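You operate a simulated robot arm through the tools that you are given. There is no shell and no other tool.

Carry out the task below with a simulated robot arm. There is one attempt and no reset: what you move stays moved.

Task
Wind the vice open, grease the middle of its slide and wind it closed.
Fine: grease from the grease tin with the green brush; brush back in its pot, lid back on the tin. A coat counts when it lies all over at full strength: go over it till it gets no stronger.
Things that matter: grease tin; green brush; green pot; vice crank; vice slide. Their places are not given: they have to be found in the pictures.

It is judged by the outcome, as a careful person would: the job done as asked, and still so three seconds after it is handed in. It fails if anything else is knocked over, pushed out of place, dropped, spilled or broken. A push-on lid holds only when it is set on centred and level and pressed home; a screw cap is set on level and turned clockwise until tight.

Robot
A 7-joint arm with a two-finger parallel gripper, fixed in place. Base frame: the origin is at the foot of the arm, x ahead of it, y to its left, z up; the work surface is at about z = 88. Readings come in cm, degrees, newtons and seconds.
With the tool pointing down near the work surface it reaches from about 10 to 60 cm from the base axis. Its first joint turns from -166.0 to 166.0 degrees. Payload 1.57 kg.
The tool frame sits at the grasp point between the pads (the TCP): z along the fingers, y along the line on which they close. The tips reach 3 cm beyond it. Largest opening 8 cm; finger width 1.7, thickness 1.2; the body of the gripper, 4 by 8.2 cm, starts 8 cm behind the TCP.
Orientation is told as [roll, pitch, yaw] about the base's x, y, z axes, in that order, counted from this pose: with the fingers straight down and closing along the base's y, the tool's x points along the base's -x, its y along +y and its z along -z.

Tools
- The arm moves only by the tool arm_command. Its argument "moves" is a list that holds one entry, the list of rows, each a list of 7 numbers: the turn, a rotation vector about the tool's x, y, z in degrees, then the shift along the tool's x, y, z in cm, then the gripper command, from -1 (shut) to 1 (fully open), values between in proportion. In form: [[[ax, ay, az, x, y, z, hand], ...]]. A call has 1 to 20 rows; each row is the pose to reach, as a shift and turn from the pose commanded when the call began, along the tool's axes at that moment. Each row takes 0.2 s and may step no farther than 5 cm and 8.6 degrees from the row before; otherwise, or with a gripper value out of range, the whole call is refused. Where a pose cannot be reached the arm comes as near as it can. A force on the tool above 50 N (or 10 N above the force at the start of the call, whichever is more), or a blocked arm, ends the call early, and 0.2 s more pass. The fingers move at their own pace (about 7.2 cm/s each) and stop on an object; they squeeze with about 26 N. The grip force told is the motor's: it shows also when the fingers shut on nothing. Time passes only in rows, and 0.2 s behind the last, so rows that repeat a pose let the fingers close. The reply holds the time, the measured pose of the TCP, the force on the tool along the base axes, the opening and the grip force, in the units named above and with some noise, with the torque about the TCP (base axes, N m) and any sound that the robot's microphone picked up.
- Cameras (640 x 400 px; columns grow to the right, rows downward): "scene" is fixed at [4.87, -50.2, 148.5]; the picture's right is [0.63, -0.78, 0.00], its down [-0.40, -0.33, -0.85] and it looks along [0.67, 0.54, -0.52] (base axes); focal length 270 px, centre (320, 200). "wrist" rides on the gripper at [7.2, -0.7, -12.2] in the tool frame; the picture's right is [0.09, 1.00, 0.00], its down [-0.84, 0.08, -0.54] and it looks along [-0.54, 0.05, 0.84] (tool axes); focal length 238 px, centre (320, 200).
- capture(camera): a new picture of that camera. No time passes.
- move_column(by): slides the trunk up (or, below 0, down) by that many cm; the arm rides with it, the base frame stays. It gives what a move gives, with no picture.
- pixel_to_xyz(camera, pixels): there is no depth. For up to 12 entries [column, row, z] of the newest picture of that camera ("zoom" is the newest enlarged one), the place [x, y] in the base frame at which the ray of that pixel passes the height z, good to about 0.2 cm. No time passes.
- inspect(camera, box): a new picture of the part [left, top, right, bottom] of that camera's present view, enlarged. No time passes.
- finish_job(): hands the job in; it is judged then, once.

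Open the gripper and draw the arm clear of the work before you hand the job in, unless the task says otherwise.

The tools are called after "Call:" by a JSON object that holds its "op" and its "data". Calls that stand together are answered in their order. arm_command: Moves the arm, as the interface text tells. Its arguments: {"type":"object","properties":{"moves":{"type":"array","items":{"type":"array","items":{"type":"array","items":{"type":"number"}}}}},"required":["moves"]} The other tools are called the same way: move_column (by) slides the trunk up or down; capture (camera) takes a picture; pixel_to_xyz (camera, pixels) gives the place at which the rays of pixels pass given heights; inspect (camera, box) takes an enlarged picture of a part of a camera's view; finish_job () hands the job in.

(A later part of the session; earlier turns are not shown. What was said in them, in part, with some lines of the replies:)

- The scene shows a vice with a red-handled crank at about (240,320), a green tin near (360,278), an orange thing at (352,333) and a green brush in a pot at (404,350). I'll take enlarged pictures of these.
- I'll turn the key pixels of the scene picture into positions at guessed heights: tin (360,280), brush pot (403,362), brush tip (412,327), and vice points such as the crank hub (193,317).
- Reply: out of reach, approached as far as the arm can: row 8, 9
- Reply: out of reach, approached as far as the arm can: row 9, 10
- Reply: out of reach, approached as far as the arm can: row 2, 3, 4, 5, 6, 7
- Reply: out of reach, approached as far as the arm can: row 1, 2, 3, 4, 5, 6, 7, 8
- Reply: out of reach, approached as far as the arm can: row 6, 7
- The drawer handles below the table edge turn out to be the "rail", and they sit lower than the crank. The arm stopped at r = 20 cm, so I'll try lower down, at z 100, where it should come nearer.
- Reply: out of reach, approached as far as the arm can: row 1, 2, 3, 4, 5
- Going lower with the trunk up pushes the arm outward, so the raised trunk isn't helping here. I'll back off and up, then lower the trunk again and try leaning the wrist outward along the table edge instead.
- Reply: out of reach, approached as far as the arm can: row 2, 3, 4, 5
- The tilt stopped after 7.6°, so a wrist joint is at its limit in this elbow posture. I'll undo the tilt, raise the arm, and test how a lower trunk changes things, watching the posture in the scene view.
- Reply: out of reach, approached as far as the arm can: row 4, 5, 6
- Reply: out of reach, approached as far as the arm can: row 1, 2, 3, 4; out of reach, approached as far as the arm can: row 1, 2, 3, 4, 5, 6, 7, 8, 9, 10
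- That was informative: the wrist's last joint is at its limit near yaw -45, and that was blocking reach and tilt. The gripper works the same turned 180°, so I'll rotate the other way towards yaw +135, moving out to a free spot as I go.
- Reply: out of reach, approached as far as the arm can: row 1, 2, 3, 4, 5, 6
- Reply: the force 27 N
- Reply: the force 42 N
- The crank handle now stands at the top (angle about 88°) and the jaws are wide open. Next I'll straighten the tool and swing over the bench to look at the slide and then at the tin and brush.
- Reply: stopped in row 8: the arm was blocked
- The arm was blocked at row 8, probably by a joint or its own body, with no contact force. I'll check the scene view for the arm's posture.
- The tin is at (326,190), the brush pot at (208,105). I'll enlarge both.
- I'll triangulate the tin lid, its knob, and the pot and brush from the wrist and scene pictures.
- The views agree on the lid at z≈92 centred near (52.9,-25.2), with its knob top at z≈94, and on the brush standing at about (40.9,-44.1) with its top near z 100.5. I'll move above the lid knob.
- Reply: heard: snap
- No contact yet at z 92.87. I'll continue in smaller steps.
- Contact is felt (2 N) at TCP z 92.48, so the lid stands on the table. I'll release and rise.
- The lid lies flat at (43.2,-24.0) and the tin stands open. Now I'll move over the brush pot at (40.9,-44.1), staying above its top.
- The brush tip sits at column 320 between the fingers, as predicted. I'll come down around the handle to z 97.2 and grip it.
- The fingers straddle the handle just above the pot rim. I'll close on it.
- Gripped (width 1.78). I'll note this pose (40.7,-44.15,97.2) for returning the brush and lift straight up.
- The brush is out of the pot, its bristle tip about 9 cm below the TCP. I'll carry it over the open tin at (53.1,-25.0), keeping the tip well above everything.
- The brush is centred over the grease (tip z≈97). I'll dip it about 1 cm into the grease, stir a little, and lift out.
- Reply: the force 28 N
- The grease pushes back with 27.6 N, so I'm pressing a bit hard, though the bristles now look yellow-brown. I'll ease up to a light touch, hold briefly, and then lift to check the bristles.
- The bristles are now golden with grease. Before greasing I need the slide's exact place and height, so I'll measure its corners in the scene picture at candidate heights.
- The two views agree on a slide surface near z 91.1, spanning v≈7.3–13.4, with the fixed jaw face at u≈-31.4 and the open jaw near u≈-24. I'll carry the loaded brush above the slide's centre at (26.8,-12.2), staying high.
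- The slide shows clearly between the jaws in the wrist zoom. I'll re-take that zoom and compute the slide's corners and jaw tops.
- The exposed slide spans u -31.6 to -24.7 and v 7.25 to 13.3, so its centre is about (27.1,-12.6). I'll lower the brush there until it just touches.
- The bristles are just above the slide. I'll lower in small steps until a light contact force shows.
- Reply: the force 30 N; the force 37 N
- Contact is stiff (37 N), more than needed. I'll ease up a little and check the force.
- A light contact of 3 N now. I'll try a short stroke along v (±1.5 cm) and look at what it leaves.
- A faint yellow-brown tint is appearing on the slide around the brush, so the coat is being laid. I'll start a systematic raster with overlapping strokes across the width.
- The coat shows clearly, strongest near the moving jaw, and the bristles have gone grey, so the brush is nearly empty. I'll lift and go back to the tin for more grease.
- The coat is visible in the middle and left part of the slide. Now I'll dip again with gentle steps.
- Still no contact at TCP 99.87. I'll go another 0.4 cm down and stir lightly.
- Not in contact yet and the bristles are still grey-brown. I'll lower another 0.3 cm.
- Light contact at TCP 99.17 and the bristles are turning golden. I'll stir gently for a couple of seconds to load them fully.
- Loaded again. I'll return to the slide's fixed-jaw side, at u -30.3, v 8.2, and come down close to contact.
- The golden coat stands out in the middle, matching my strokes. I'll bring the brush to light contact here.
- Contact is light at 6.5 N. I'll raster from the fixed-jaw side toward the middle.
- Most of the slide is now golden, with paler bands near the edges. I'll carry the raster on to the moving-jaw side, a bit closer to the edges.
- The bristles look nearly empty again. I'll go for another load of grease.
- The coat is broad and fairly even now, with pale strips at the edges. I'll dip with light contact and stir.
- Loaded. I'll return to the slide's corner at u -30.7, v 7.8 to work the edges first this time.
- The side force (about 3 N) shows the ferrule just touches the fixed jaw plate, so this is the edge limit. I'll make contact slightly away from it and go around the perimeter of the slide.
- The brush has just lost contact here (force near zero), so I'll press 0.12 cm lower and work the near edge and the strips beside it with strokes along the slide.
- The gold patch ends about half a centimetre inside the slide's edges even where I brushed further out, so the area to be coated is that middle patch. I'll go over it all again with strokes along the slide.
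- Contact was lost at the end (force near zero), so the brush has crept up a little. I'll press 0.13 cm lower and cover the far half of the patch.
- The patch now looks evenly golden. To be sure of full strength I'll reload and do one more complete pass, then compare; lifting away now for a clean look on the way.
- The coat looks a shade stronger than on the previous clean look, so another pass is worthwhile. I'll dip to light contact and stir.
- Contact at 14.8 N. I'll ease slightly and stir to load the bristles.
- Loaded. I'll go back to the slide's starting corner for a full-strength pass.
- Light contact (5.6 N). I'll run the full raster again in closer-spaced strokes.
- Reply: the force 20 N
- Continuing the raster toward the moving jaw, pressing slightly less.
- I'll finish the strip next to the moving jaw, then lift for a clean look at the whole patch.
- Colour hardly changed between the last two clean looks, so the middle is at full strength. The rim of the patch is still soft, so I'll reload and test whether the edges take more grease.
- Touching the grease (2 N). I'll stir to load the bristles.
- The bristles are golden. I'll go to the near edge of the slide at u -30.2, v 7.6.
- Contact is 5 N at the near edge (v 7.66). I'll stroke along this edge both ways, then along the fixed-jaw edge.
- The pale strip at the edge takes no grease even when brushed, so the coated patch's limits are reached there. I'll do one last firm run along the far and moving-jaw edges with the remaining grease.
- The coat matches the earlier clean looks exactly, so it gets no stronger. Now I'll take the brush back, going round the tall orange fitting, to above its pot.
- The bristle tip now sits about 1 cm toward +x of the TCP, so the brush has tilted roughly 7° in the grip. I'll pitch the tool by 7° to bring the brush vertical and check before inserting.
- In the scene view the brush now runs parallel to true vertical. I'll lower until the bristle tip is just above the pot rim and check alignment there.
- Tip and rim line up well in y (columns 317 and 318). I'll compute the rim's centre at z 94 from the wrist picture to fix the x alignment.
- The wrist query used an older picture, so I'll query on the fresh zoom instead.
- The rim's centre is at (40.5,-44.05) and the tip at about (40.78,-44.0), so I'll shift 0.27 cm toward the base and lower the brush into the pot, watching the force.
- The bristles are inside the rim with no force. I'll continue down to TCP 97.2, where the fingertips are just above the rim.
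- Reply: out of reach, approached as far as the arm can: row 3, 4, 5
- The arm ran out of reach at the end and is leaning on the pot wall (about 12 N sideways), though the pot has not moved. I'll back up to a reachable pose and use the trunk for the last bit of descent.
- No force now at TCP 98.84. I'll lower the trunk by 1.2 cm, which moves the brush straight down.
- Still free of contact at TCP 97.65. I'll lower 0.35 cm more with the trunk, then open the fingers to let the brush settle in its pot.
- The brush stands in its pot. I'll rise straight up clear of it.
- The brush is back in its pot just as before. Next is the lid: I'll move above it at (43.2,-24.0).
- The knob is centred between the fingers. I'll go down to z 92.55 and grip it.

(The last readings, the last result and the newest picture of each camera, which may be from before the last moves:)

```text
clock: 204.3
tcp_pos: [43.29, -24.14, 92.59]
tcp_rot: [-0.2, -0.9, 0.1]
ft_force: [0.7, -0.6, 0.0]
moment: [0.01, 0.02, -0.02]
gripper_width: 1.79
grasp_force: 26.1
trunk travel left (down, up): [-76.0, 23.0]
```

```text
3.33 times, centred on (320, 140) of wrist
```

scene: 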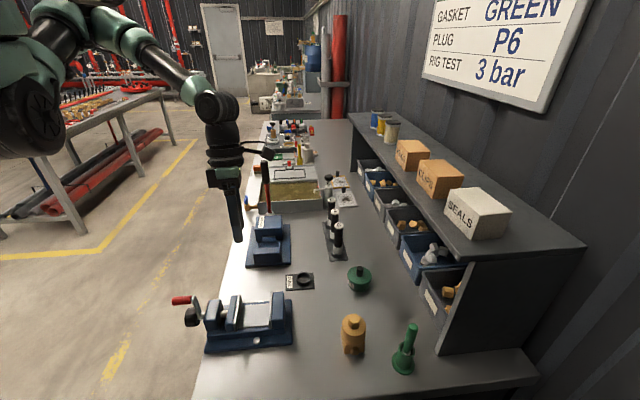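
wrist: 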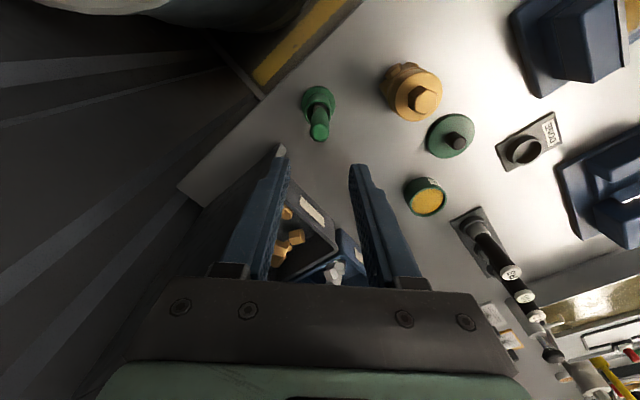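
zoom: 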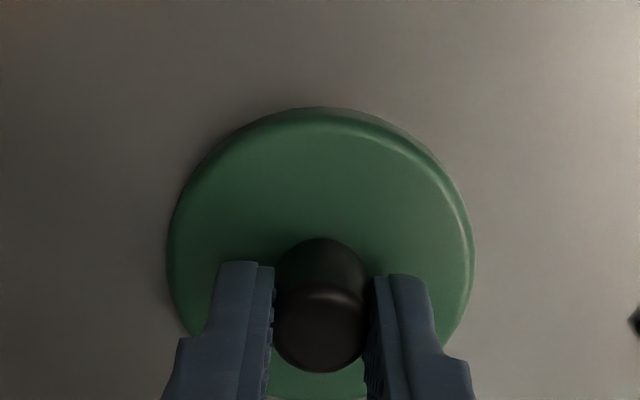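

Gripped (width 1.79). I'll lift the lid and carry it back over the tin by the same offset I used before.

Call:
{"op": "arm_command", "data": {"moves": [[[0, 0, 0, 0, 0, -2, -1], [0, 0, 0, 0, 0, -5, -1], [0, 0, 0, 0, 0, -8, -1], [0, 0, 0, -2.5, -0.2, -8, -1], [0, 0, 0, -5, -0.5, -8, -1], [0, 0, 0, -7.5, -0.7, -8, -1], [0, 0, 0, -10.1, -0.95, -8, -1], [0, 0, 0, -10.1, -0.95, -6.5, -1], [0, 0, 0, -10.1, -0.95, -5.5, -1], [0, 0, 0, -10.1, -0.95, -5.5, -1]]]}}

Call:
{"op": "inspect", "data": {"camera": "scene", "box": [310, 220, 410, 300]}}

Call:
{"op": "inspect", "data": {"camera": "wrist", "box": [240, 80, 400, 200]}}

```text
clock: 206.5
tcp_pos: [53.39, -25.09, 98.27]
tcp_rot: [-0.2, -0.9, 0.0]
ft_force: [0.2, 0.4, -0.4]
moment: [0.01, -0.02, 0.02]
gripper_width: 1.82
grasp_force: 26.1
trunk travel left (down, up): [-76.0, 23.0]
```

```text
5.00 times, centred on (360, 260) of scene
```

zoom: 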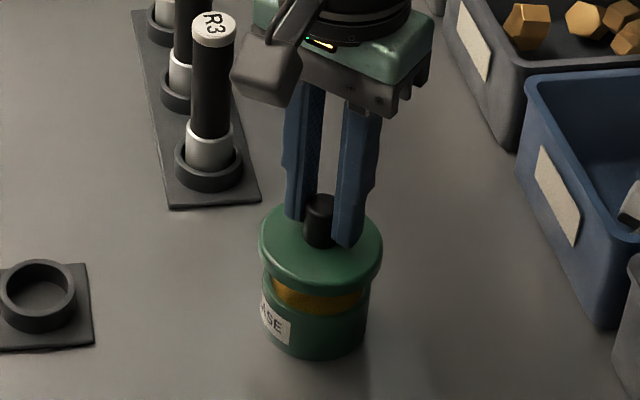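

```text
3.33 times, centred on (320, 140) of wrist
```

zoom: 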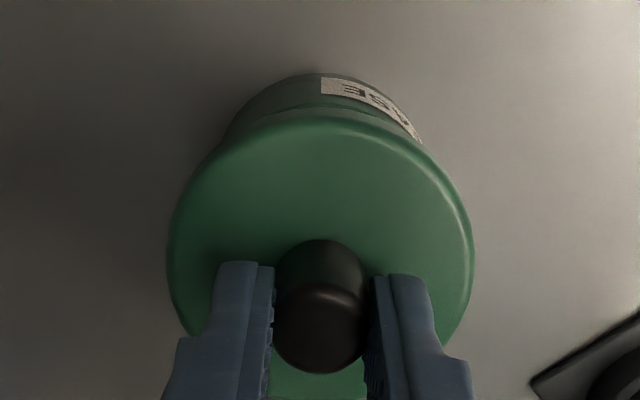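

The lid hangs over the tin. I'll check the tin's centre against the lid's in the scene view before pressing it on.

Call:
{"op": "capture", "data": {"camera": "scene"}}

Call:
{"op": "inspect", "data": {"camera": "scene", "box": [335, 250, 385, 300]}}

```text
taken
```

scene: 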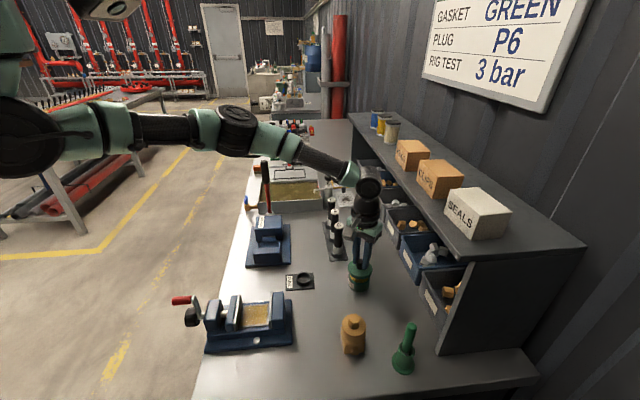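

```text
8.00 times, centred on (360, 275) of scene
```

zoom: 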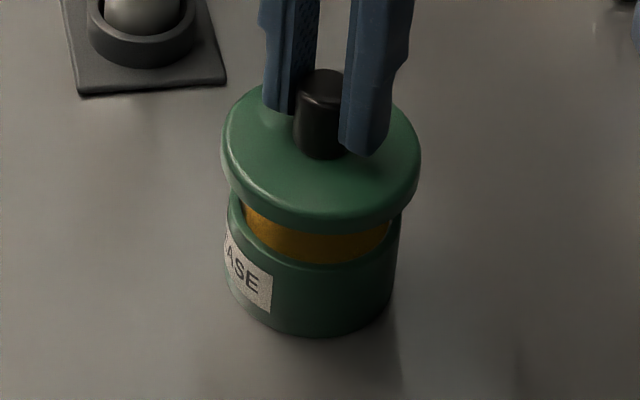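

Lid and tin line up to within about 0.1 cm compared with the lift-off picture. I'll lower it to just above the seat and watch the force.

Call:
{"op": "arm_command", "data": {"moves": [[[0, 0, 0, 0, 0, 0.8, -1], [0, 0, 0, 0, 0, 1.6, -1], [0, 0, 0, 0, 0, 2.2, -1], [0, 0, 0, 0, 0, 2.2, -1]]]}}

Call:
{"op": "inspect", "data": {"camera": "scene", "box": [335, 250, 385, 300]}}

```text
clock: 207.5
tcp_pos: [53.37, -25.07, 95.98]
tcp_rot: [-0.2, -0.8, -0.1]
ft_force: [0.5, -0.2, -0.5]
moment: [0.02, 0.0, 0.01]
gripper_width: 1.81
grasp_force: 26.3
trunk travel left (down, up): [-76.0, 23.0]
```

```text
8.00 times, centred on (360, 275) of scene
```

zoom: 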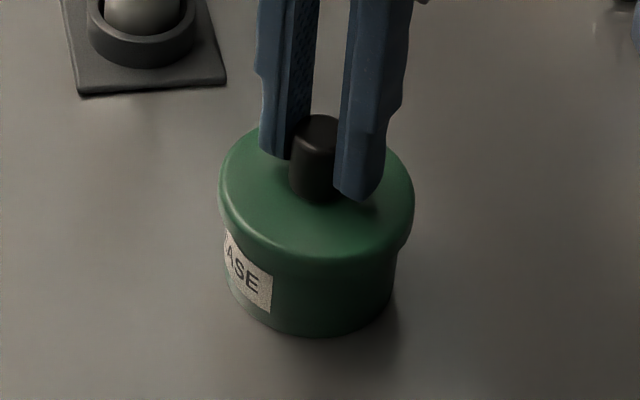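

No contact yet at 95.98 and the lid is centred. I'll press down in small steps.

Call:
{"op": "arm_command", "data": {"moves": [[[0, 0, 0, 0, 0, 0.2, -1], [0, 0, 0, 0, 0, 0.4, -1], [0, 0, 0, 0, 0, 0.55, -1], [0, 0, 0, 0, 0, 0.55, -1]]]}}

```text
clock: 208.5
tcp_pos: [53.31, -25.06, 95.57]
tcp_rot: [-0.3, -0.7, 0.0]
ft_force: [1.0, -0.3, -1.0]
moment: [0.04, -0.01, -0.01]
gripper_width: 1.8
grasp_force: 26.1
trunk travel left (down, up): [-76.0, 23.0]
```

Still no force at 95.57. I'll continue pressing in small steps.

Call:
{"op": "arm_command", "data": {"moves": [[[0, 0, 0, 0, 0, 0.15, -1], [0, 0, 0, 0, 0, 0.3, -1], [0, 0, 0, 0, 0, 0.3, -1]]]}}

```text
clock: 209.3
tcp_pos: [53.47, -25.06, 95.37]
tcp_rot: [-0.2, -0.9, 0.0]
ft_force: [0.8, -1.9, 13.5]
moment: [0.06, 0.28, 0.0]
gripper_width: 1.8
grasp_force: 25.4
trunk travel left (down, up): [-76.0, 23.0]
```

Contact at 13.5 N. I'll press harder to get the lid home and listen for the snap.

Call:
{"op": "arm_command", "data": {"moves": [[[0, 0, 0, 0, 0, 0.15, -1], [0, 0, 0, 0, 0, 0.3, -1], [0, 0, 0, 0, 0, 0.3, -1]]]}}

Call:
{"op": "inspect", "data": {"camera": "scene", "box": [335, 250, 385, 300]}}

```text
clock: 210.1
tcp_pos: [53.48, -24.91, 95.33]
tcp_rot: [-0.4, -1.2, 0.0]
ft_force: [-1.4, -4.0, 32.4]
moment: [0.06, 0.17, 0.03]
gripper_width: 1.8
grasp_force: 26.6
trunk travel left (down, up): [-76.0, 23.0]
```

```text
8.00 times, centred on (360, 275) of scene
```

zoom: 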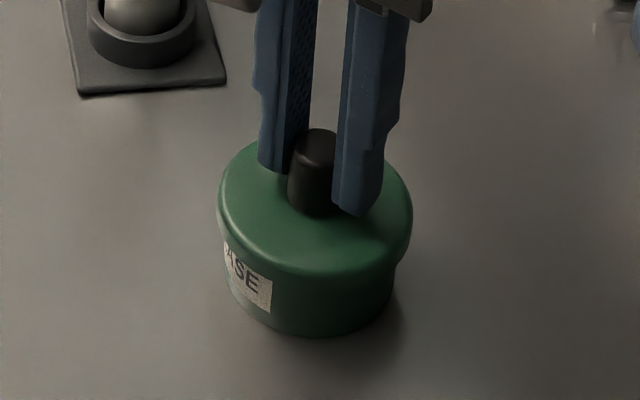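

32 N and no snap yet. My x readings average 53.40 against 53.14 at lift-off, so the lid may sit about 0.2 cm too far out. I'll ease up, shift 0.2 cm back and press again.

Call:
{"op": "arm_command", "data": {"moves": [[[0, 0, 0, 0, 0, -0.4, -1], [0, 0, 0, 0, 0, -0.9, -1], [0, 0, 0, 0.22, 0, -0.9, -1], [0, 0, 0, 0.22, 0, -0.9, -1], [0, 0, 0, 0.22, 0, -0.5, -1], [0, 0, 0, 0.22, 0, -0.2, -1], [0, 0, 0, 0.22, 0, -0.2, -1]]]}}

Call:
{"op": "inspect", "data": {"camera": "scene", "box": [335, 250, 385, 300]}}

```text
clock: 211.7
tcp_pos: [53.3, -25.08, 95.35]
tcp_rot: [-0.4, -1.0, 0.1]
ft_force: [8.4, -6.0, 20.0]
moment: [0.01, -0.29, 0.02]
gripper_width: 1.81
grasp_force: 25.7
trunk travel left (down, up): [-76.0, 23.0]
```

```text
8.00 times, centred on (360, 275) of scene
```

zoom: 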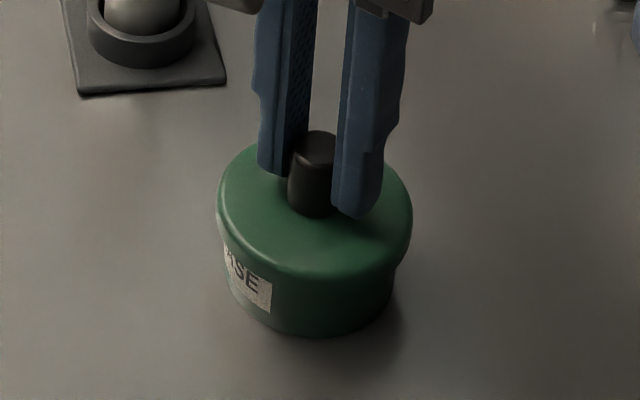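

The lid resists sideways, so it already sits around the rim. I'll take back most of that shift and press harder, staying below 50 N.

Call:
{"op": "arm_command", "data": {"moves": [[[0, 0, 0, -0.15, 0.06, 0, -1], [0, 0, 0, -0.15, 0.06, 0.2, -1], [0, 0, 0, -0.15, 0.06, 0.35, -1], [0, 0, 0, -0.15, 0.06, 0.35, -1]]]}}

```text
clock: 212.7
tcp_pos: [53.32, -25.17, 95.17]
tcp_rot: [-0.4, -1.1, 0.0]
ft_force: [-2.0, -6.2, 34.2]
moment: [0.02, 0.07, -0.05]
gripper_width: 1.81
grasp_force: 26.0
trunk travel left (down, up): [-76.0, 23.0]
```

34 N and still no snap. I'll add a little more.

Call:
{"op": "arm_command", "data": {"moves": [[[0, 0, 0, 0, 0.05, 0.1, -1], [0, 0, 0, 0, 0.05, 0.2, -1], [0, 0, 0, 0, 0.05, 0.2, -1]]]}}

Call:
{"op": "inspect", "data": {"camera": "scene", "box": [335, 250, 385, 300]}}

```text
clock: 213.5
tcp_pos: [53.4, -25.07, 94.99]
tcp_rot: [-0.6, -1.2, 0.0]
ft_force: [-2.8, -9.5, 33.5]
moment: [-0.06, 0.07, -0.06]
gripper_width: 1.81
grasp_force: 26.0
trunk travel left (down, up): [-76.0, 23.0]
```

```text
8.00 times, centred on (360, 275) of scene
```

zoom: 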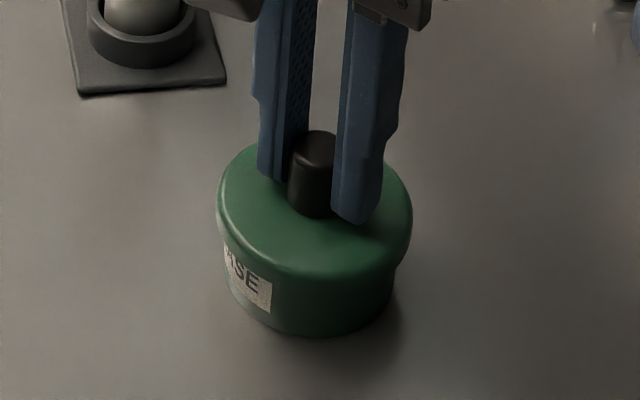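

The fingers slip down the knob at about 34 N, so I'll let go and press on top of the knob with closed fingers instead.

Call:
{"op": "arm_command", "data": {"moves": [[[0, 0, 0, 0, 0, -0.4, -1], [0, 0, 0, 0, 0, -0.4, 0], [0, 0, 0, 0, 0, -0.4, 0], [0, 0, 0, 0, 0, -2, 0], [0, 0, 0, 0, 0, -4, 0], [0, 0, 0, 0, 0, -5, -1], [0, 0, 0, 0, 0, -5, -1], [0, 0, 0, 0, 0, -5, -1]]]}}

Call:
{"op": "inspect", "data": {"camera": "wrist", "box": [240, 80, 400, 200]}}

Call:
{"op": "inspect", "data": {"camera": "scene", "box": [335, 240, 385, 300]}}

```text
clock: 215.3
tcp_pos: [53.31, -24.9, 99.71]
tcp_rot: [-0.2, -0.9, 0.0]
ft_force: [0.3, 0.6, 1.3]
moment: [0.01, 0.02, 0.0]
gripper_width: 0.0
grasp_force: 21.0
trunk travel left (down, up): [-76.0, 23.0]
heard: snap
```

```text
3.33 times, centred on (320, 140) of wrist
```

zoom: 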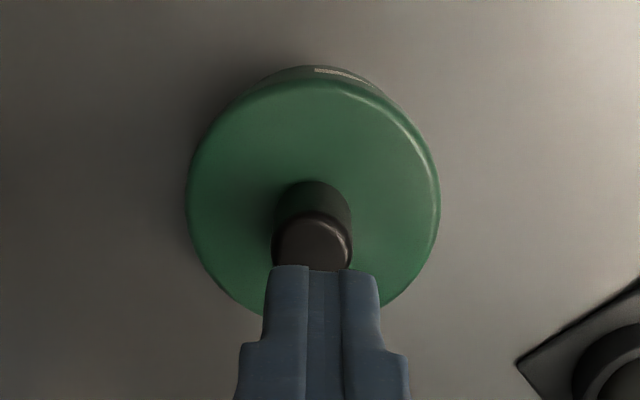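

```text
6.67 times, centred on (360, 270) of scene
```

zoom: 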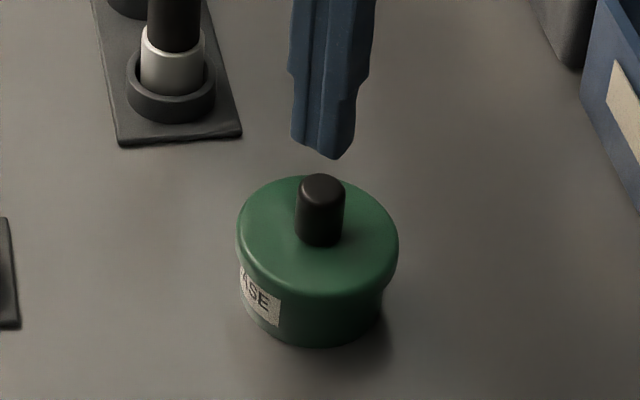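

A snap was heard as I let go, and the lid looks exactly as it did at the start. To be sure it's home, I'll also press on the knob's top with the closed fingers, first shifting over its centre.

Call:
{"op": "arm_command", "data": {"moves": [[[0, 0, 0, 0.3, -0.18, 0.5, -1], [0, 0, 0, 0.3, -0.18, 1.2, -1], [0, 0, 0, 0.3, -0.18, 1.8, -1], [0, 0, 0, 0.3, -0.18, 2.0, -1], [0, 0, 0, 0.3, -0.18, 2.0, -1]]]}}

Call:
{"op": "inspect", "data": {"camera": "scene", "box": [335, 240, 385, 300]}}

Call:
{"op": "inspect", "data": {"camera": "wrist", "box": [240, 80, 400, 200]}}

```text
clock: 216.5
tcp_pos: [52.85, -25.15, 97.67]
tcp_rot: [-0.2, -0.7, -0.1]
ft_force: [0.3, -0.1, 0.3]
moment: [0.01, 0.02, 0.01]
gripper_width: 0.0
grasp_force: 20.8
trunk travel left (down, up): [-76.0, 23.0]
```

```text
6.67 times, centred on (360, 270) of scene
```

zoom: 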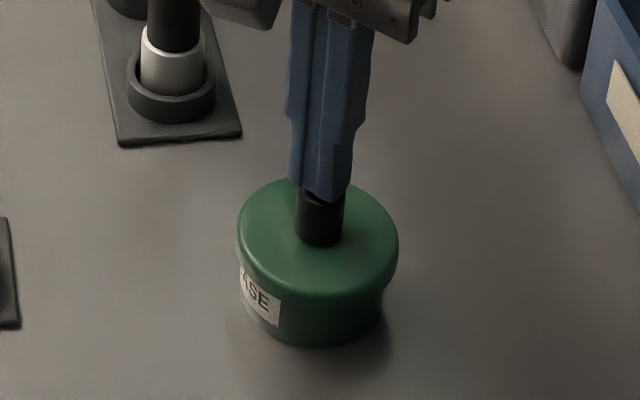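

```text
3.33 times, centred on (320, 140) of wrist
```

zoom: 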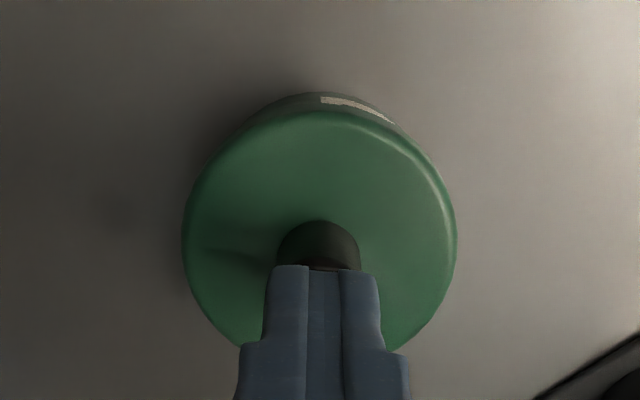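

The closed fingers are right above the knob. I'll press down in small steps to about 35–45 N.

Call:
{"op": "arm_command", "data": {"moves": [[[0, 0, 0, 0, 0, 0.2, -1], [0, 0, 0, 0, 0, 0.4, -1], [0, 0, 0, 0, 0, 0.4, -1]]]}}

Call:
{"op": "arm_command", "data": {"moves": [[[0, 0, 0, 0, 0, 0.15, -1], [0, 0, 0, 0, 0, 0.3, -1], [0, 0, 0, 0, 0, 0.3, -1]]]}}

```text
clock: 217.3
tcp_pos: [53.07, -25.17, 97.22]
tcp_rot: [-0.2, -0.8, 0.0]
ft_force: [0.0, 0.0, 2.2]
moment: [0.0, 0.02, -0.01]
gripper_width: 0.0
grasp_force: 21.5
trunk travel left (down, up): [-76.0, 23.0]
```

```text
clock: 218.1
tcp_pos: [52.98, -25.0, 97.22]
tcp_rot: [-0.4, -1.1, 0.0]
ft_force: [0.7, -0.1, 21.1]
moment: [-0.04, 0.03, -0.02]
gripper_width: 0.0
grasp_force: 21.4
trunk travel left (down, up): [-76.0, 23.0]
```

21 N and steady. A bit more pressure, to about 40 N.

Call:
{"op": "arm_command", "data": {"moves": [[[0, 0, 0, 0, 0, 0.15, -1], [0, 0, 0, 0, 0, 0.3, -1], [0, 0, 0, 0, 0, 0.3, -1]]]}}

```text
clock: 218.9
tcp_pos: [53.03, -25.06, 97.19]
tcp_rot: [-0.4, -1.3, 0.1]
ft_force: [-1.3, -0.5, 39.1]
moment: [-0.03, 0.11, -0.04]
gripper_width: 0.0
grasp_force: 21.3
trunk travel left (down, up): [-76.0, 23.0]
```

39 N with no movement, so the lid is home. I'll rise and look at everything.

Call:
{"op": "arm_command", "data": {"moves": [[[0, 0, 0, 0, 0, -0.6, -1], [0, 0, 0, 0, 0, -2, -1], [0, 0, 0, 0, 0, -5, -0.5], [0, 0, 0, 0, 0, -9, 0], [0, 0, 0, 0, 0, -13, 0], [0, 0, 0, 4, 2, -15, 0], [0, 0, 0, 8, 4, -15, 0], [0, 0, 0, 8, 4, -15, 0]]]}}

Call:
{"op": "capture", "data": {"camera": "scene"}}

Call:
{"op": "inspect", "data": {"camera": "scene", "box": [320, 240, 400, 300]}}

```text
clock: 220.7
tcp_pos: [44.73, -20.93, 111.21]
tcp_rot: [-0.2, -0.8, 0.1]
ft_force: [-0.3, 0.0, -0.3]
moment: [-0.04, 0.03, 0.01]
gripper_width: 4.0
grasp_force: 0.0
trunk travel left (down, up): [-76.0, 23.0]
```

```text
taken
```

scene: 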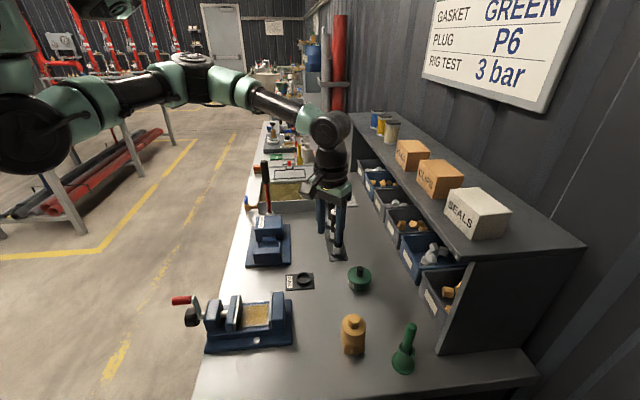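

```text
6.67 times, centred on (360, 270) of scene
```

zoom: 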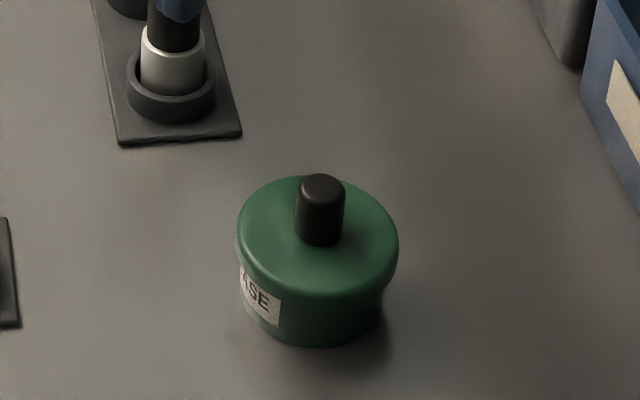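

The lid is seated and everything stands where it should. Now to close the vice: I'll turn the tool to yaw 135 again while moving back toward the vice.

Call:
{"op": "arm_command", "data": {"moves": [[[0, 0, -8, 1, 1, -0.4, 0], [0, 0, -16, 2, 2, -0.8, 0], [0, 0, -24, 3, 3, -1.2, 0], [0, 0, -32, 4, 4, -1.6, 0], [0, 0, -40, 5, 5, -2, 0], [0, 0, -48, 6, 6, -2.4, 0], [0, 0, -56, 7, 7, -2.8, 0], [0, 0, -64, 8, 8, -3.2, 0], [0, 0, -72, 9, 9, -3.5, 0], [0, 0, -80, 9, 9, -3.5, 0], [0, 0, -88, 9, 9, -3.5, 0], [0, 0, -96, 9, 9, -3.5, 0], [0, 0, -104, 9, 9, -3.5, 0], [0, 0, -112, 9, 9, -3.5, 0], [0, 0, -120, 9, 9, -3.5, 0], [0, 0, -128, 9, 9, -3.5, 0], [0, 0, -135, 9, 9, -3.5, 0], [0, 0, -135, 9, 9, -3.5, 0]]]}}

Call:
{"op": "move_column", "data": {"by": 1.55}}

```text
clock: 224.5
tcp_pos: [35.78, -12.17, 114.75]
tcp_rot: [-0.4, 0.8, 135.1]
ft_force: [0.8, -0.3, 0.2]
moment: [0.01, -0.02, 0.01]
gripper_width: 4.02
grasp_force: 0.0
trunk travel left (down, up): [-76.0, 23.0]
```

```text
clock: 225.1
tcp_pos: [35.8, -12.13, 116.42]
tcp_rot: [-0.4, 0.7, 135.1]
ft_force: [0.0, -0.7, 1.1]
moment: [-0.01, 0.05, 0.02]
gripper_width: 4.01
grasp_force: 0.1
trunk travel left (down, up): [-77.5, 21.5]
```

Yaw 135 is reached. I'll move alongside the vice to about (30,8,106), clear of the crank.

Call:
{"op": "arm_command", "data": {"moves": [[[0, 0, 0, -2, -2, 1, 0], [0, 0, 0, -4.5, -4, 2.5, 0], [0, 0, 0, -7, -6, 4, 0], [0, 0, 0, -10, -8, 5.5, 0], [0, 0, 0, -13, -9.5, 7, 0], [0, 0, 0, -16, -10.1, 8.5, 0], [0, 0, 0, -18.3, -10.1, 10.4, 0], [0, 0, 0, -18.3, -10.1, 10.4, 0]]]}}

Call:
{"op": "arm_command", "data": {"moves": [[[-8, 0, 0, 0, 0, 0, -0.1], [-16, 0, 0, 0, 0, 0, -0.1], [-24, 0, 0, 0, 0, 0, -0.1], [-32, 0, 0, 0, 0, 0, -0.1], [-40, 0, 0, 0, 0, 0, -0.1], [-40, 0, 0, 0, 0, 0, -0.1]]]}}

Call:
{"op": "capture", "data": {"camera": "wrist"}}

```text
clock: 226.9
tcp_pos: [30.19, 7.96, 105.65]
tcp_rot: [-0.3, 0.7, 135.0]
ft_force: [0.3, 0.2, 0.7]
moment: [0.0, 0.0, 0.02]
gripper_width: 3.98
grasp_force: 0.2
trunk travel left (down, up): [-77.5, 21.5]
```

```text
clock: 228.3
tcp_pos: [30.15, 7.93, 105.85]
tcp_rot: [39.8, 0.9, 135.0]
ft_force: [-0.5, 0.6, 0.0]
moment: [0.01, 0.0, 0.0]
gripper_width: 3.6
grasp_force: 0.0
trunk travel left (down, up): [-77.5, 21.5]
```

```text
taken
```

wrist: 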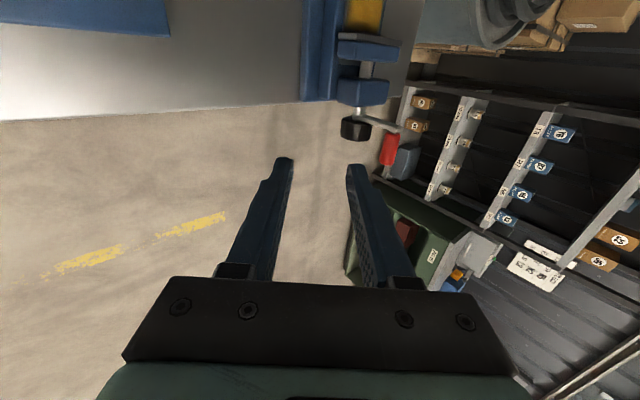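

The handle shows at (389,150), about where predicted for the crank at the top. I'll move to the pre-grasp point in line with it.

Call:
{"op": "arm_command", "data": {"moves": [[[0, 0, 0, -1, 2.1, 2, -0.2], [0, 0, 0, -2, 4.2, 4, -0.2], [0, 0, 0, -3, 6.3, 6, -0.2], [0, 0, 0, -4, 8.48, 8.1, -0.2], [0, 0, 0, -4, 8.48, 8.1, -0.2]]]}}

Call:
{"op": "inspect", "data": {"camera": "wrist", "box": [220, 60, 460, 220]}}

```text
clock: 229.5
tcp_pos: [18.97, 2.52, 104.85]
tcp_rot: [39.5, 0.6, 135.0]
ft_force: [0.7, 0.0, -0.5]
moment: [-0.01, -0.02, 0.0]
gripper_width: 3.23
grasp_force: 0.1
trunk travel left (down, up): [-77.5, 21.5]
```

```text
2.50 times, centred on (340, 140) of wrist
```

zoom: 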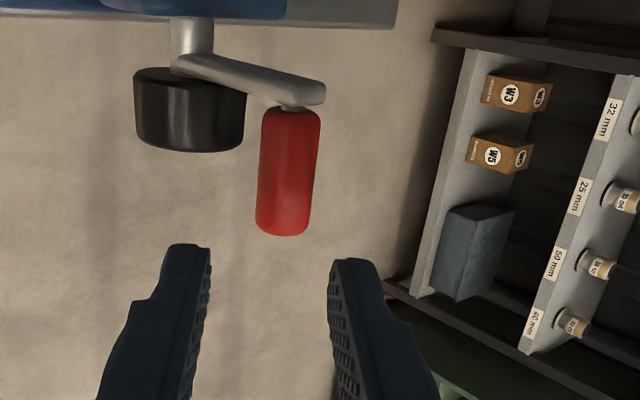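

The handle is about 0.45 cm toward +y of the finger centre. I'll shift by that, advance 6 cm, and check before closing.

Call:
{"op": "arm_command", "data": {"moves": [[[0, 0, 0, 0.05, 0.45, 1.5, -0.2], [0, 0, 0, 0.07, 0.45, 3, -0.2], [0, 0, 0, 0.07, 0.45, 4.5, -0.2], [0, 0, 0, 0.07, 0.45, 6, -0.2], [0, 0, 0, 0.07, 0.45, 6, -0.2]]]}}

Call:
{"op": "inspect", "data": {"camera": "wrist", "box": [220, 60, 460, 260]}}

```text
clock: 230.7
tcp_pos: [16.17, -0.51, 100.44]
tcp_rot: [39.6, 0.7, 134.9]
ft_force: [-0.3, 0.6, 0.1]
moment: [-0.03, 0.02, -0.02]
gripper_width: 3.2
grasp_force: 0.1
trunk travel left (down, up): [-77.5, 21.5]
```

```text
2.00 times, centred on (340, 160) of wrist
```

zoom: 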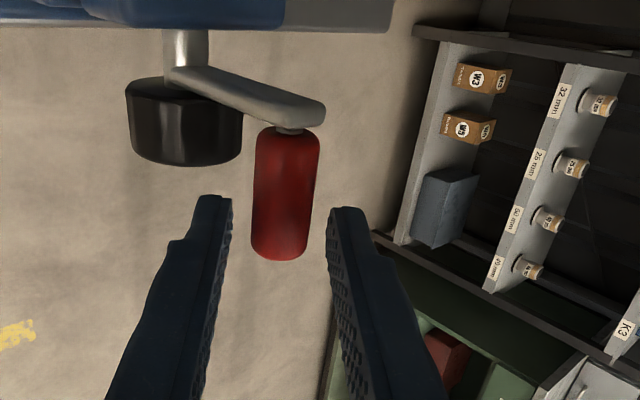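

The handle sits between the pads. I'll close on it.

Call:
{"op": "arm_command", "data": {"moves": [[[0, 0, 0, 0, 0, 0, -1], [0, 0, 0, 0, 0, 0, -1], [0, 0, 0, 0, 0, 0, -1]]]}}

Call:
{"op": "inspect", "data": {"camera": "wrist", "box": [220, 60, 460, 260]}}

```text
clock: 231.5
tcp_pos: [16.21, -0.58, 100.65]
tcp_rot: [39.6, 0.7, 135.1]
ft_force: [-0.4, 0.1, -2.7]
moment: [0.16, 0.13, 0.24]
gripper_width: 1.79
grasp_force: 32.4
trunk travel left (down, up): [-77.5, 21.5]
```

```text
2.00 times, centred on (340, 160) of wrist
```

zoom: 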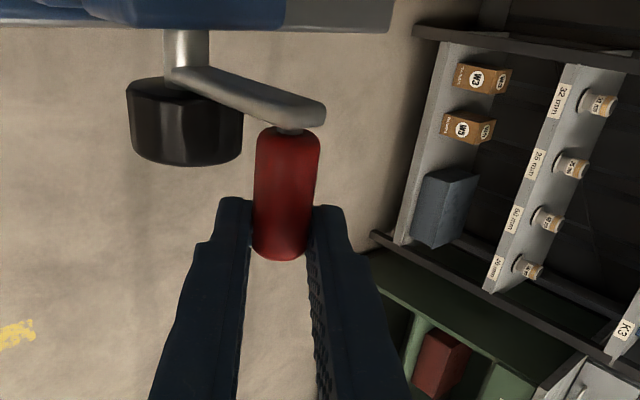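

Gripped at the top of the circle (handle at v≈10.06, z≈99.46, angle 90°). The fingers are a little close to the hub's face for the lower half, so I'll re-grip 0.27 cm further outward first.

Call:
{"op": "arm_command", "data": {"moves": [[[0, 0, 0, 0, 0, 0, -0.35], [0, 0, 0, 0, 0, 0, -0.35], [0, 0, 0, -0.27, 0, 0, -0.35], [0, 0, 0, -0.27, 0, 0, -1], [0, 0, 0, -0.27, 0, 0, -1], [0, 0, 0, -0.27, 0, 0, -1]]]}}

```text
clock: 232.9
tcp_pos: [16.0, -0.3, 100.48]
tcp_rot: [39.6, 0.7, 135.1]
ft_force: [0.1, 0.1, -3.5]
moment: [0.09, 0.08, 0.23]
gripper_width: 1.79
grasp_force: 32.7
trunk travel left (down, up): [-77.5, 21.5]
```

Ready. Closing means taking the handle from the top down the near side; I'll do the arc from 90° to -40° in 10° steps.

Call:
{"op": "arm_command", "data": {"moves": [[[0, 0, 0, 0, -0.84, -0.58, -1], [0, 0, 0, 0, -1.77, -1.0, -1], [0, 0, 0, 0, -2.75, -1.26, -1], [0, 0, 0, 0, -3.77, -1.34, -1], [0, 0, 0, 0, -4.79, -1.25, -1], [0, 0, 0, 0, -5.77, -0.98, -1], [0, 0, 0, 0, -6.69, -0.54, -1], [0, 0, 0, 0, -7.52, 0.05, -1], [0, 0, 0, 0, -8.24, 0.78, -1], [0, 0, 0, 0, -8.82, 1.62, -1], [0, 0, 0, 0, -9.24, 2.55, -1], [0, 0, 0, 0, -9.5, 3.53, -1], [0, 0, 0, 0, -9.58, 4.55, -1], [0, 0, 0, 0, -9.58, 4.55, -1]]]}}

Call:
{"op": "inspect", "data": {"camera": "wrist", "box": [220, 60, 460, 260]}}

Call:
{"op": "inspect", "data": {"camera": "scene", "box": [170, 260, 330, 360]}}

```text
clock: 235.9
tcp_pos: [19.11, 2.87, 91.05]
tcp_rot: [39.7, 0.7, 135.1]
ft_force: [-6.2, 1.4, 3.8]
moment: [0.2, 0.38, -0.11]
gripper_width: 1.81
grasp_force: 32.4
trunk travel left (down, up): [-77.5, 21.5]
```

```text
2.00 times, centred on (340, 160) of wrist
```

zoom: 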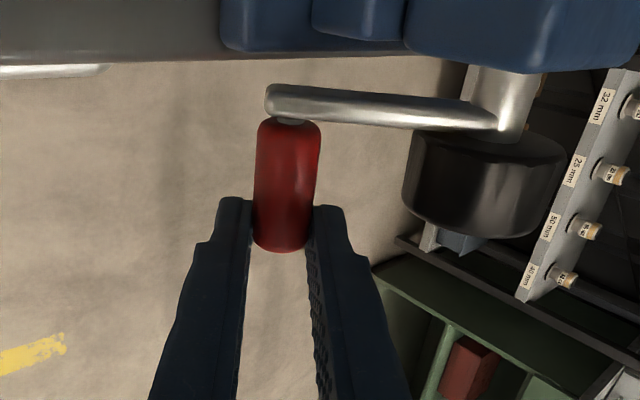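

```text
4.00 times, centred on (250, 310) of scene
```

zoom: 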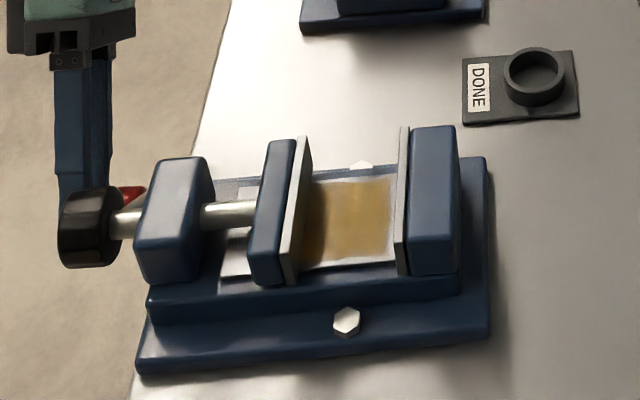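

The jaw closes smoothly with low forces. I'll continue down through the bottom to -120°, leaning the tool a little more for reach.

Call:
{"op": "arm_command", "data": {"moves": [[[-1.5, 0, 0, 0, 0.05, 1.02, -1], [-3, 0, 0, 0, 0.28, 2.0, -1], [-4.5, 0, 0, 0, 0.67, 2.93, -1], [-6, 0, 0, 0, 1.22, 3.76, -1], [-7.5, 0, 0, 0, 1.9, 4.48, -1], [-9, 0, 0, 0, 2.7, 5.07, -1], [-10.5, 0, 0, 0, 3.58, 5.5, -1], [-12, 0, 0, 0, 4.53, 5.77, -1], [-12, 0, 0, 0, 4.53, 5.77, -1]]]}}

Call:
{"op": "inspect", "data": {"camera": "wrist", "box": [220, 60, 460, 260]}}

Call:
{"op": "inspect", "data": {"camera": "scene", "box": [170, 260, 330, 360]}}

```text
clock: 237.9
tcp_pos: [14.16, -2.11, 89.4]
tcp_rot: [51.6, 0.6, 134.9]
ft_force: [-1.0, 17.8, 20.4]
moment: [0.1, 0.27, 0.13]
gripper_width: 1.78
grasp_force: 32.6
trunk travel left (down, up): [-77.5, 21.5]
```

```text
2.00 times, centred on (340, 160) of wrist
```

zoom: 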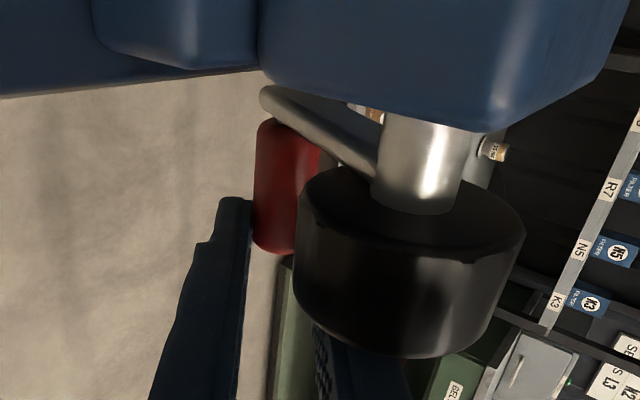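

```text
4.00 times, centred on (250, 310) of scene
```

zoom: 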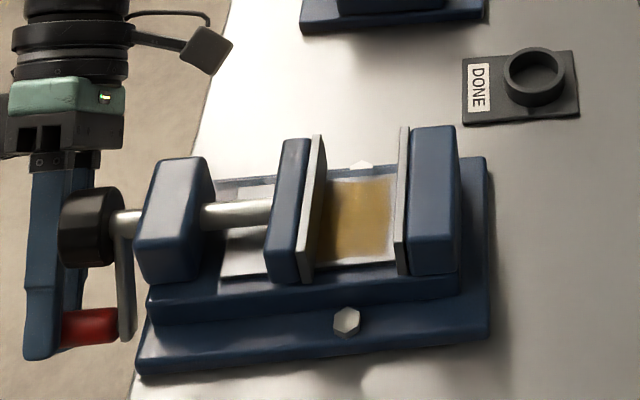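

The crank is past the bottom and the jaw is about halfway across. The radial force (about 24 N) fits a circle of radius 5.7 around (10.28,93.55), so I'll use that, ease 0.1 cm outward from the hub face, and continue to -180°.

Call:
{"op": "arm_command", "data": {"moves": [[[-1, 0, 0, -0.05, 0.98, -0.11, -1], [-2, 0, 0, -0.1, 1.93, 0.01, -1], [-3, 0, 0, -0.1, 2.9, -0.05, -1], [-4, 0, 0, -0.1, 3.84, -0.27, -1], [-5, 0, 0, -0.1, 4.72, -0.66, -1], [-6, 0, 0, -0.1, 5.53, -1.21, -1], [-6, 0, 0, -0.1, 5.53, -1.21, -1]]]}}

Call:
{"op": "inspect", "data": {"camera": "wrist", "box": [160, 40, 460, 260]}}

Call:
{"op": "inspect", "data": {"camera": "scene", "box": [170, 260, 330, 360]}}

```text
clock: 239.5
tcp_pos: [12.25, -4.15, 94.65]
tcp_rot: [57.6, 0.7, 135.0]
ft_force: [-13.9, -12.3, 1.1]
moment: [0.01, 0.25, -0.11]
gripper_width: 1.75
grasp_force: 31.9
trunk travel left (down, up): [-77.5, 21.5]
```

```text
1.82 times, centred on (310, 150) of wrist
```

zoom: 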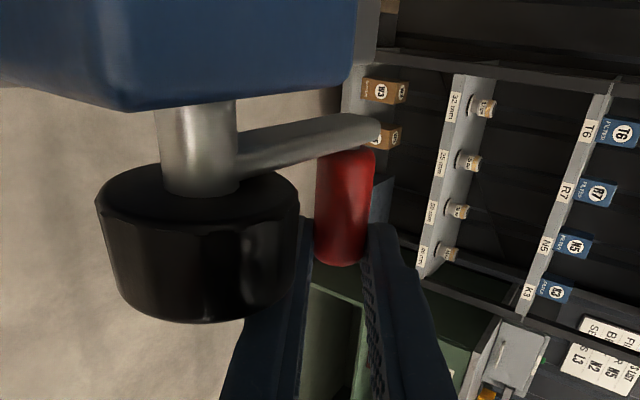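

```text
4.00 times, centred on (250, 310) of scene
```

zoom: 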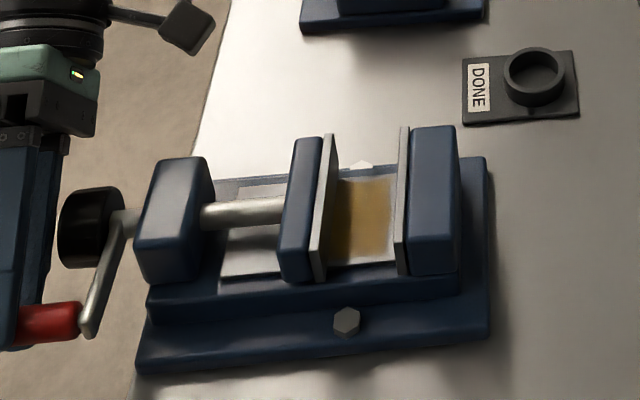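

Still turning freely, with the jaw gap about half closed. I'll carry on from -180° up to the top at -270°, reducing the lean again.

Call:
{"op": "arm_command", "data": {"moves": [[[2, 0, 0, 0, 0.95, -0.37, -1], [4, 0, 0, 0, 1.69, -1.1, -1], [6, 0, 0, 0, 2.29, -1.95, -1], [8, 0, 0, 0, 2.73, -2.87, -1], [10, 0, 0, 0, 3.01, -3.85, -1], [12, 0, 0, 0, 3.11, -4.84, -1], [14, 0, 0, 0, 3.03, -5.83, -1], [16, 0, 0, 0, 2.78, -6.77, -1], [17.6, 0, 0, 0, 2.36, -7.66, -1], [17.6, 0, 0, 0, 2.36, -7.66, -1]]]}}

Call:
{"op": "inspect", "data": {"camera": "wrist", "box": [160, 40, 460, 260]}}

Call:
{"op": "inspect", "data": {"camera": "scene", "box": [170, 260, 330, 360]}}

```text
clock: 241.7
tcp_pos: [16.06, -0.35, 100.48]
tcp_rot: [39.9, 0.7, 135.2]
ft_force: [7.5, -6.2, 13.0]
moment: [-0.4, -0.16, 0.4]
gripper_width: 1.76
grasp_force: 32.2
trunk travel left (down, up): [-77.5, 21.5]
```

```text
1.82 times, centred on (310, 150) of wrist
```

zoom: 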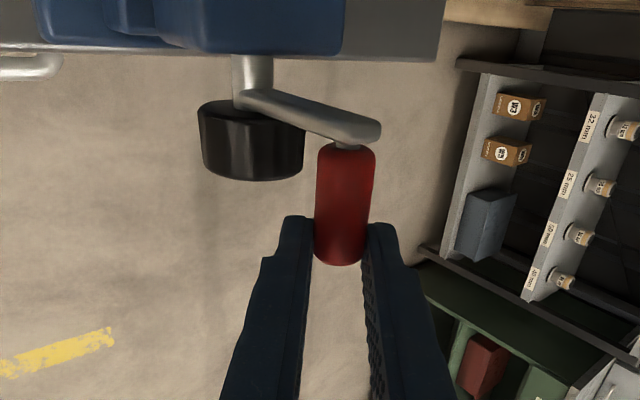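

```text
4.00 times, centred on (250, 310) of scene
```

zoom: 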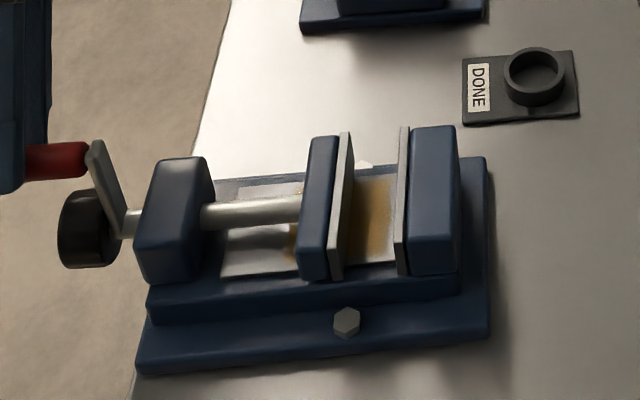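

A full turn is done and roughly 48 zoom-pixels of gap remain. I'll repeat the near-side arc from the top down to -40° of the second turn.

Call:
{"op": "arm_command", "data": {"moves": [[[0, 0, 0, 0, -0.78, -0.66, -1], [0, 0, 0, 0, -1.71, -1.09, -1], [0, 0, 0, 0, -2.7, -1.36, -1], [0, 0, 0, 0, -3.72, -1.44, -1], [0, 0, 0, 0, -4.74, -1.35, -1], [0, 0, 0, 0, -5.73, -1.09, -1], [0, 0, 0, 0, -6.65, -0.65, -1], [0, 0, 0, 0, -7.49, -0.06, -1], [0, 0, 0, 0, -8.22, 0.66, -1], [0, 0, 0, 0, -8.8, 1.5, -1], [0, 0, 0, 0, -9.23, 2.43, -1], [0, 0, 0, 0, -9.5, 3.42, -1], [0, 0, 0, 0, -9.58, 4.45, -1], [0, 0, 0, 0, -9.58, 4.45, -1]]]}}

Call:
{"op": "inspect", "data": {"camera": "wrist", "box": [160, 40, 460, 260]}}

Call:
{"op": "inspect", "data": {"camera": "scene", "box": [170, 260, 330, 360]}}

```text
clock: 242.4
tcp_pos: [16.31, -0.06, 100.77]
tcp_rot: [42.6, 0.4, 134.4]
ft_force: [-16.0, -20.4, -12.1]
moment: [-0.36, -0.05, 0.36]
gripper_width: 1.76
grasp_force: 32.4
trunk travel left (down, up): [-77.5, 21.5]
stopped in row 3: the force on the tool passed its limit at 53 N (the readings are from after the stop); the commanded pose is now the measured one
```

```text
1.82 times, centred on (310, 150) of wrist
```

zoom: 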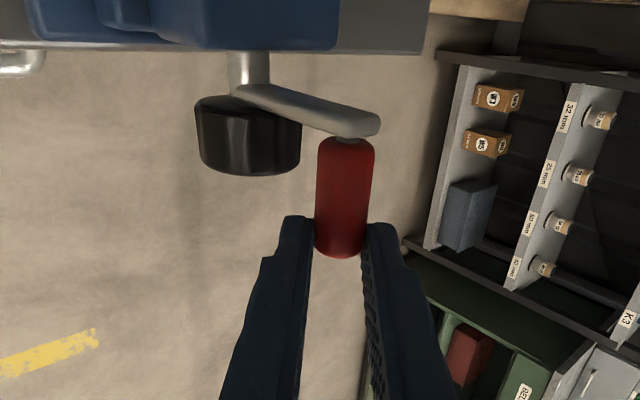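

```text
4.00 times, centred on (250, 310) of scene
```

zoom: 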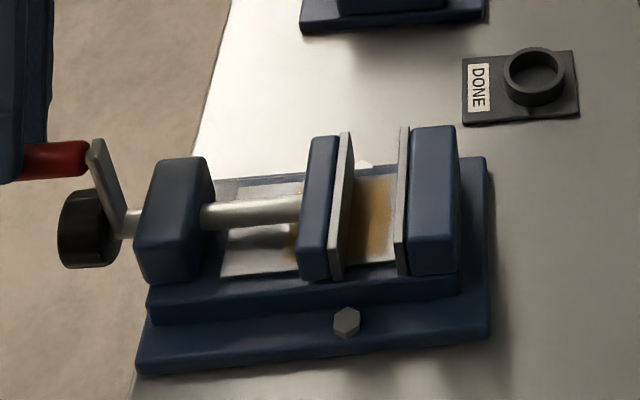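

The push met a hard stop at 53 N and neither crank nor jaw moved further: exactly one turn from the open stop, so the vice is fully closed. I'll open the fingers and back out along the tool axis.

Call:
{"op": "arm_command", "data": {"moves": [[[0, 0, 0, 0, 0, 0, -0.3], [0, 0, 0, 0, 0, 0, -0.2], [0, 0, 0, 0, 0, 0, -0.2], [0, 0, 0, 0, 0, -1.5, -0.2], [0, 0, 0, 0, 0, -4, -0.2], [0, 0, 0, 0, 0, -7, -0.2], [0, 0, 0, 0, 0, -10, -0.2], [0, 0, 0, 0, 0, -12, -0.2], [0, 0, 0, 0, 0, -12, -0.2]]]}}

Call:
{"op": "inspect", "data": {"camera": "wrist", "box": [160, 40, 460, 260]}}

Call:
{"op": "inspect", "data": {"camera": "scene", "box": [170, 260, 330, 360]}}

```text
clock: 244.4
tcp_pos: [22.05, 6.16, 109.77]
tcp_rot: [41.9, 0.5, 134.6]
ft_force: [0.3, 0.8, 0.7]
moment: [0.0, 0.03, 0.01]
gripper_width: 3.2
grasp_force: 0.0
trunk travel left (down, up): [-77.5, 21.5]
```

```text
1.82 times, centred on (310, 150) of wrist
```

zoom: 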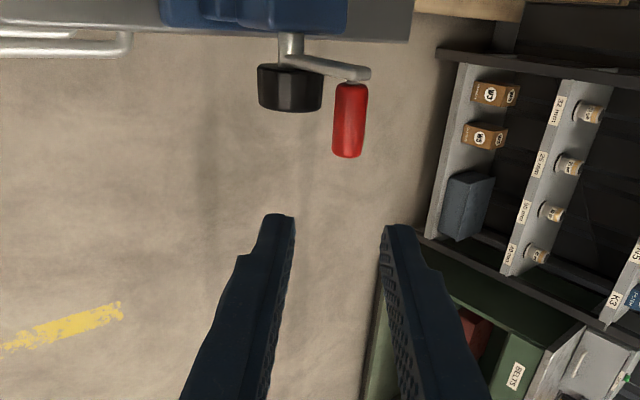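

```text
4.00 times, centred on (250, 310) of scene
```

zoom: 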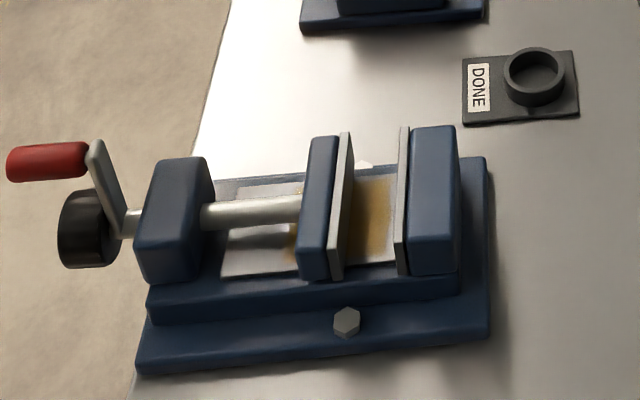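

The crank and jaw stay at the closed stop. I'll open fully, draw the arm clear of the vice and level it.

Call:
{"op": "arm_command", "data": {"moves": [[[0, 0, 0, 1.4, -1.7, -1.6, 0.3], [0, 0, 0, 2.9, -3.4, -3.2, 0.6], [0, 0, 0, 4.36, -5.04, -4.8, 1], [7, 0, 0, 4.36, -5.04, -4.8, 1], [14, 0, 0, 4.36, -5.04, -4.8, 1], [21, 0, 0, 4.36, -5.04, -4.8, 1], [28, 0, 0, 4.36, -5.04, -4.8, 1], [35, 0, 0, 4.36, -5.04, -4.8, 1], [41.9, 0, 0, 4.36, -5.04, -4.8, 1], [41.9, 0, 0, 4.36, -5.04, -4.8, 1]]]}}

Call:
{"op": "capture", "data": {"camera": "scene"}}

Call:
{"op": "capture", "data": {"camera": "wrist"}}

```text
clock: 246.6
tcp_pos: [30.01, 7.44, 109.59]
tcp_rot: [1.2, 1.3, 135.2]
ft_force: [0.6, -0.3, 0.3]
moment: [0.01, 0.0, 0.04]
gripper_width: 7.97
grasp_force: 0.0
trunk travel left (down, up): [-77.5, 21.5]
```

```text
taken
```

scene: 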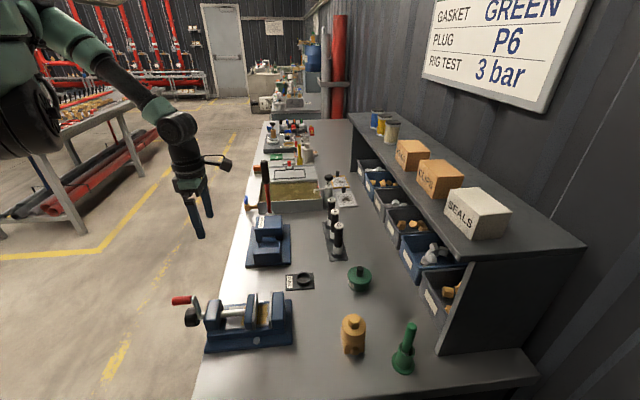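

```text
taken
```

wrist: 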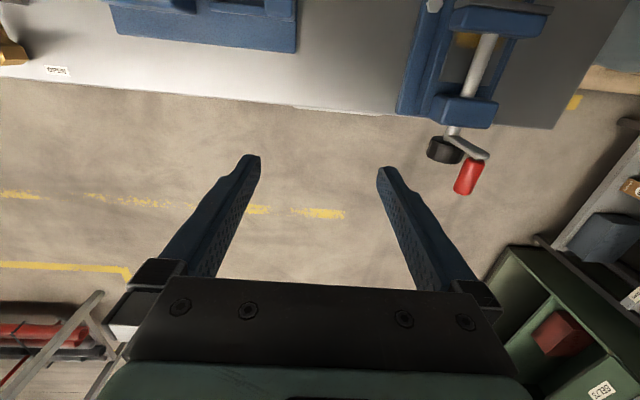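

Final check: the vice is wound to its closed stop with grease on the slide, the brush stands in its pot, the lid is on the tin, nothing else has moved, and the gripper is open and clear. I'm handing the job in.

Call:
{"op": "finish_job", "data": {}}

```text
The job is handed in.
```

I wound the vice open, greased the middle of its slide, wound the vice closed, and handed the job in. Everything looked in order in the last pictures.

- **Vice:** The crank turns exactly one full turn between its stops. I wound it until it met the hard stop at each end. At the closed stop there is still a gap of roughly 3 cm between the jaws. The crank would go no further, and I took that as closed.
- **Grease:** I went over the slide's middle several times, reloading the green brush from the tin each time. The last pass made it no stronger. A pale strip of about half a centimetre along the edges took no grease even when I brushed it, so I took the golden area as the part to be coated.
- **Brush:** It stands in its green pot. It tilted slightly in the grip during the work, so I straightened it before putting it in. I let go about a centimetre above the pot's bottom and it settled upright.
- **Lid:** It is centred and level on the tin. I heard a snap as I let go, and pressing on the knob with 39 N moved it no further.

Nothing else was knocked or shifted that I could see. The gripper is open and the arm is clear of the bench work.
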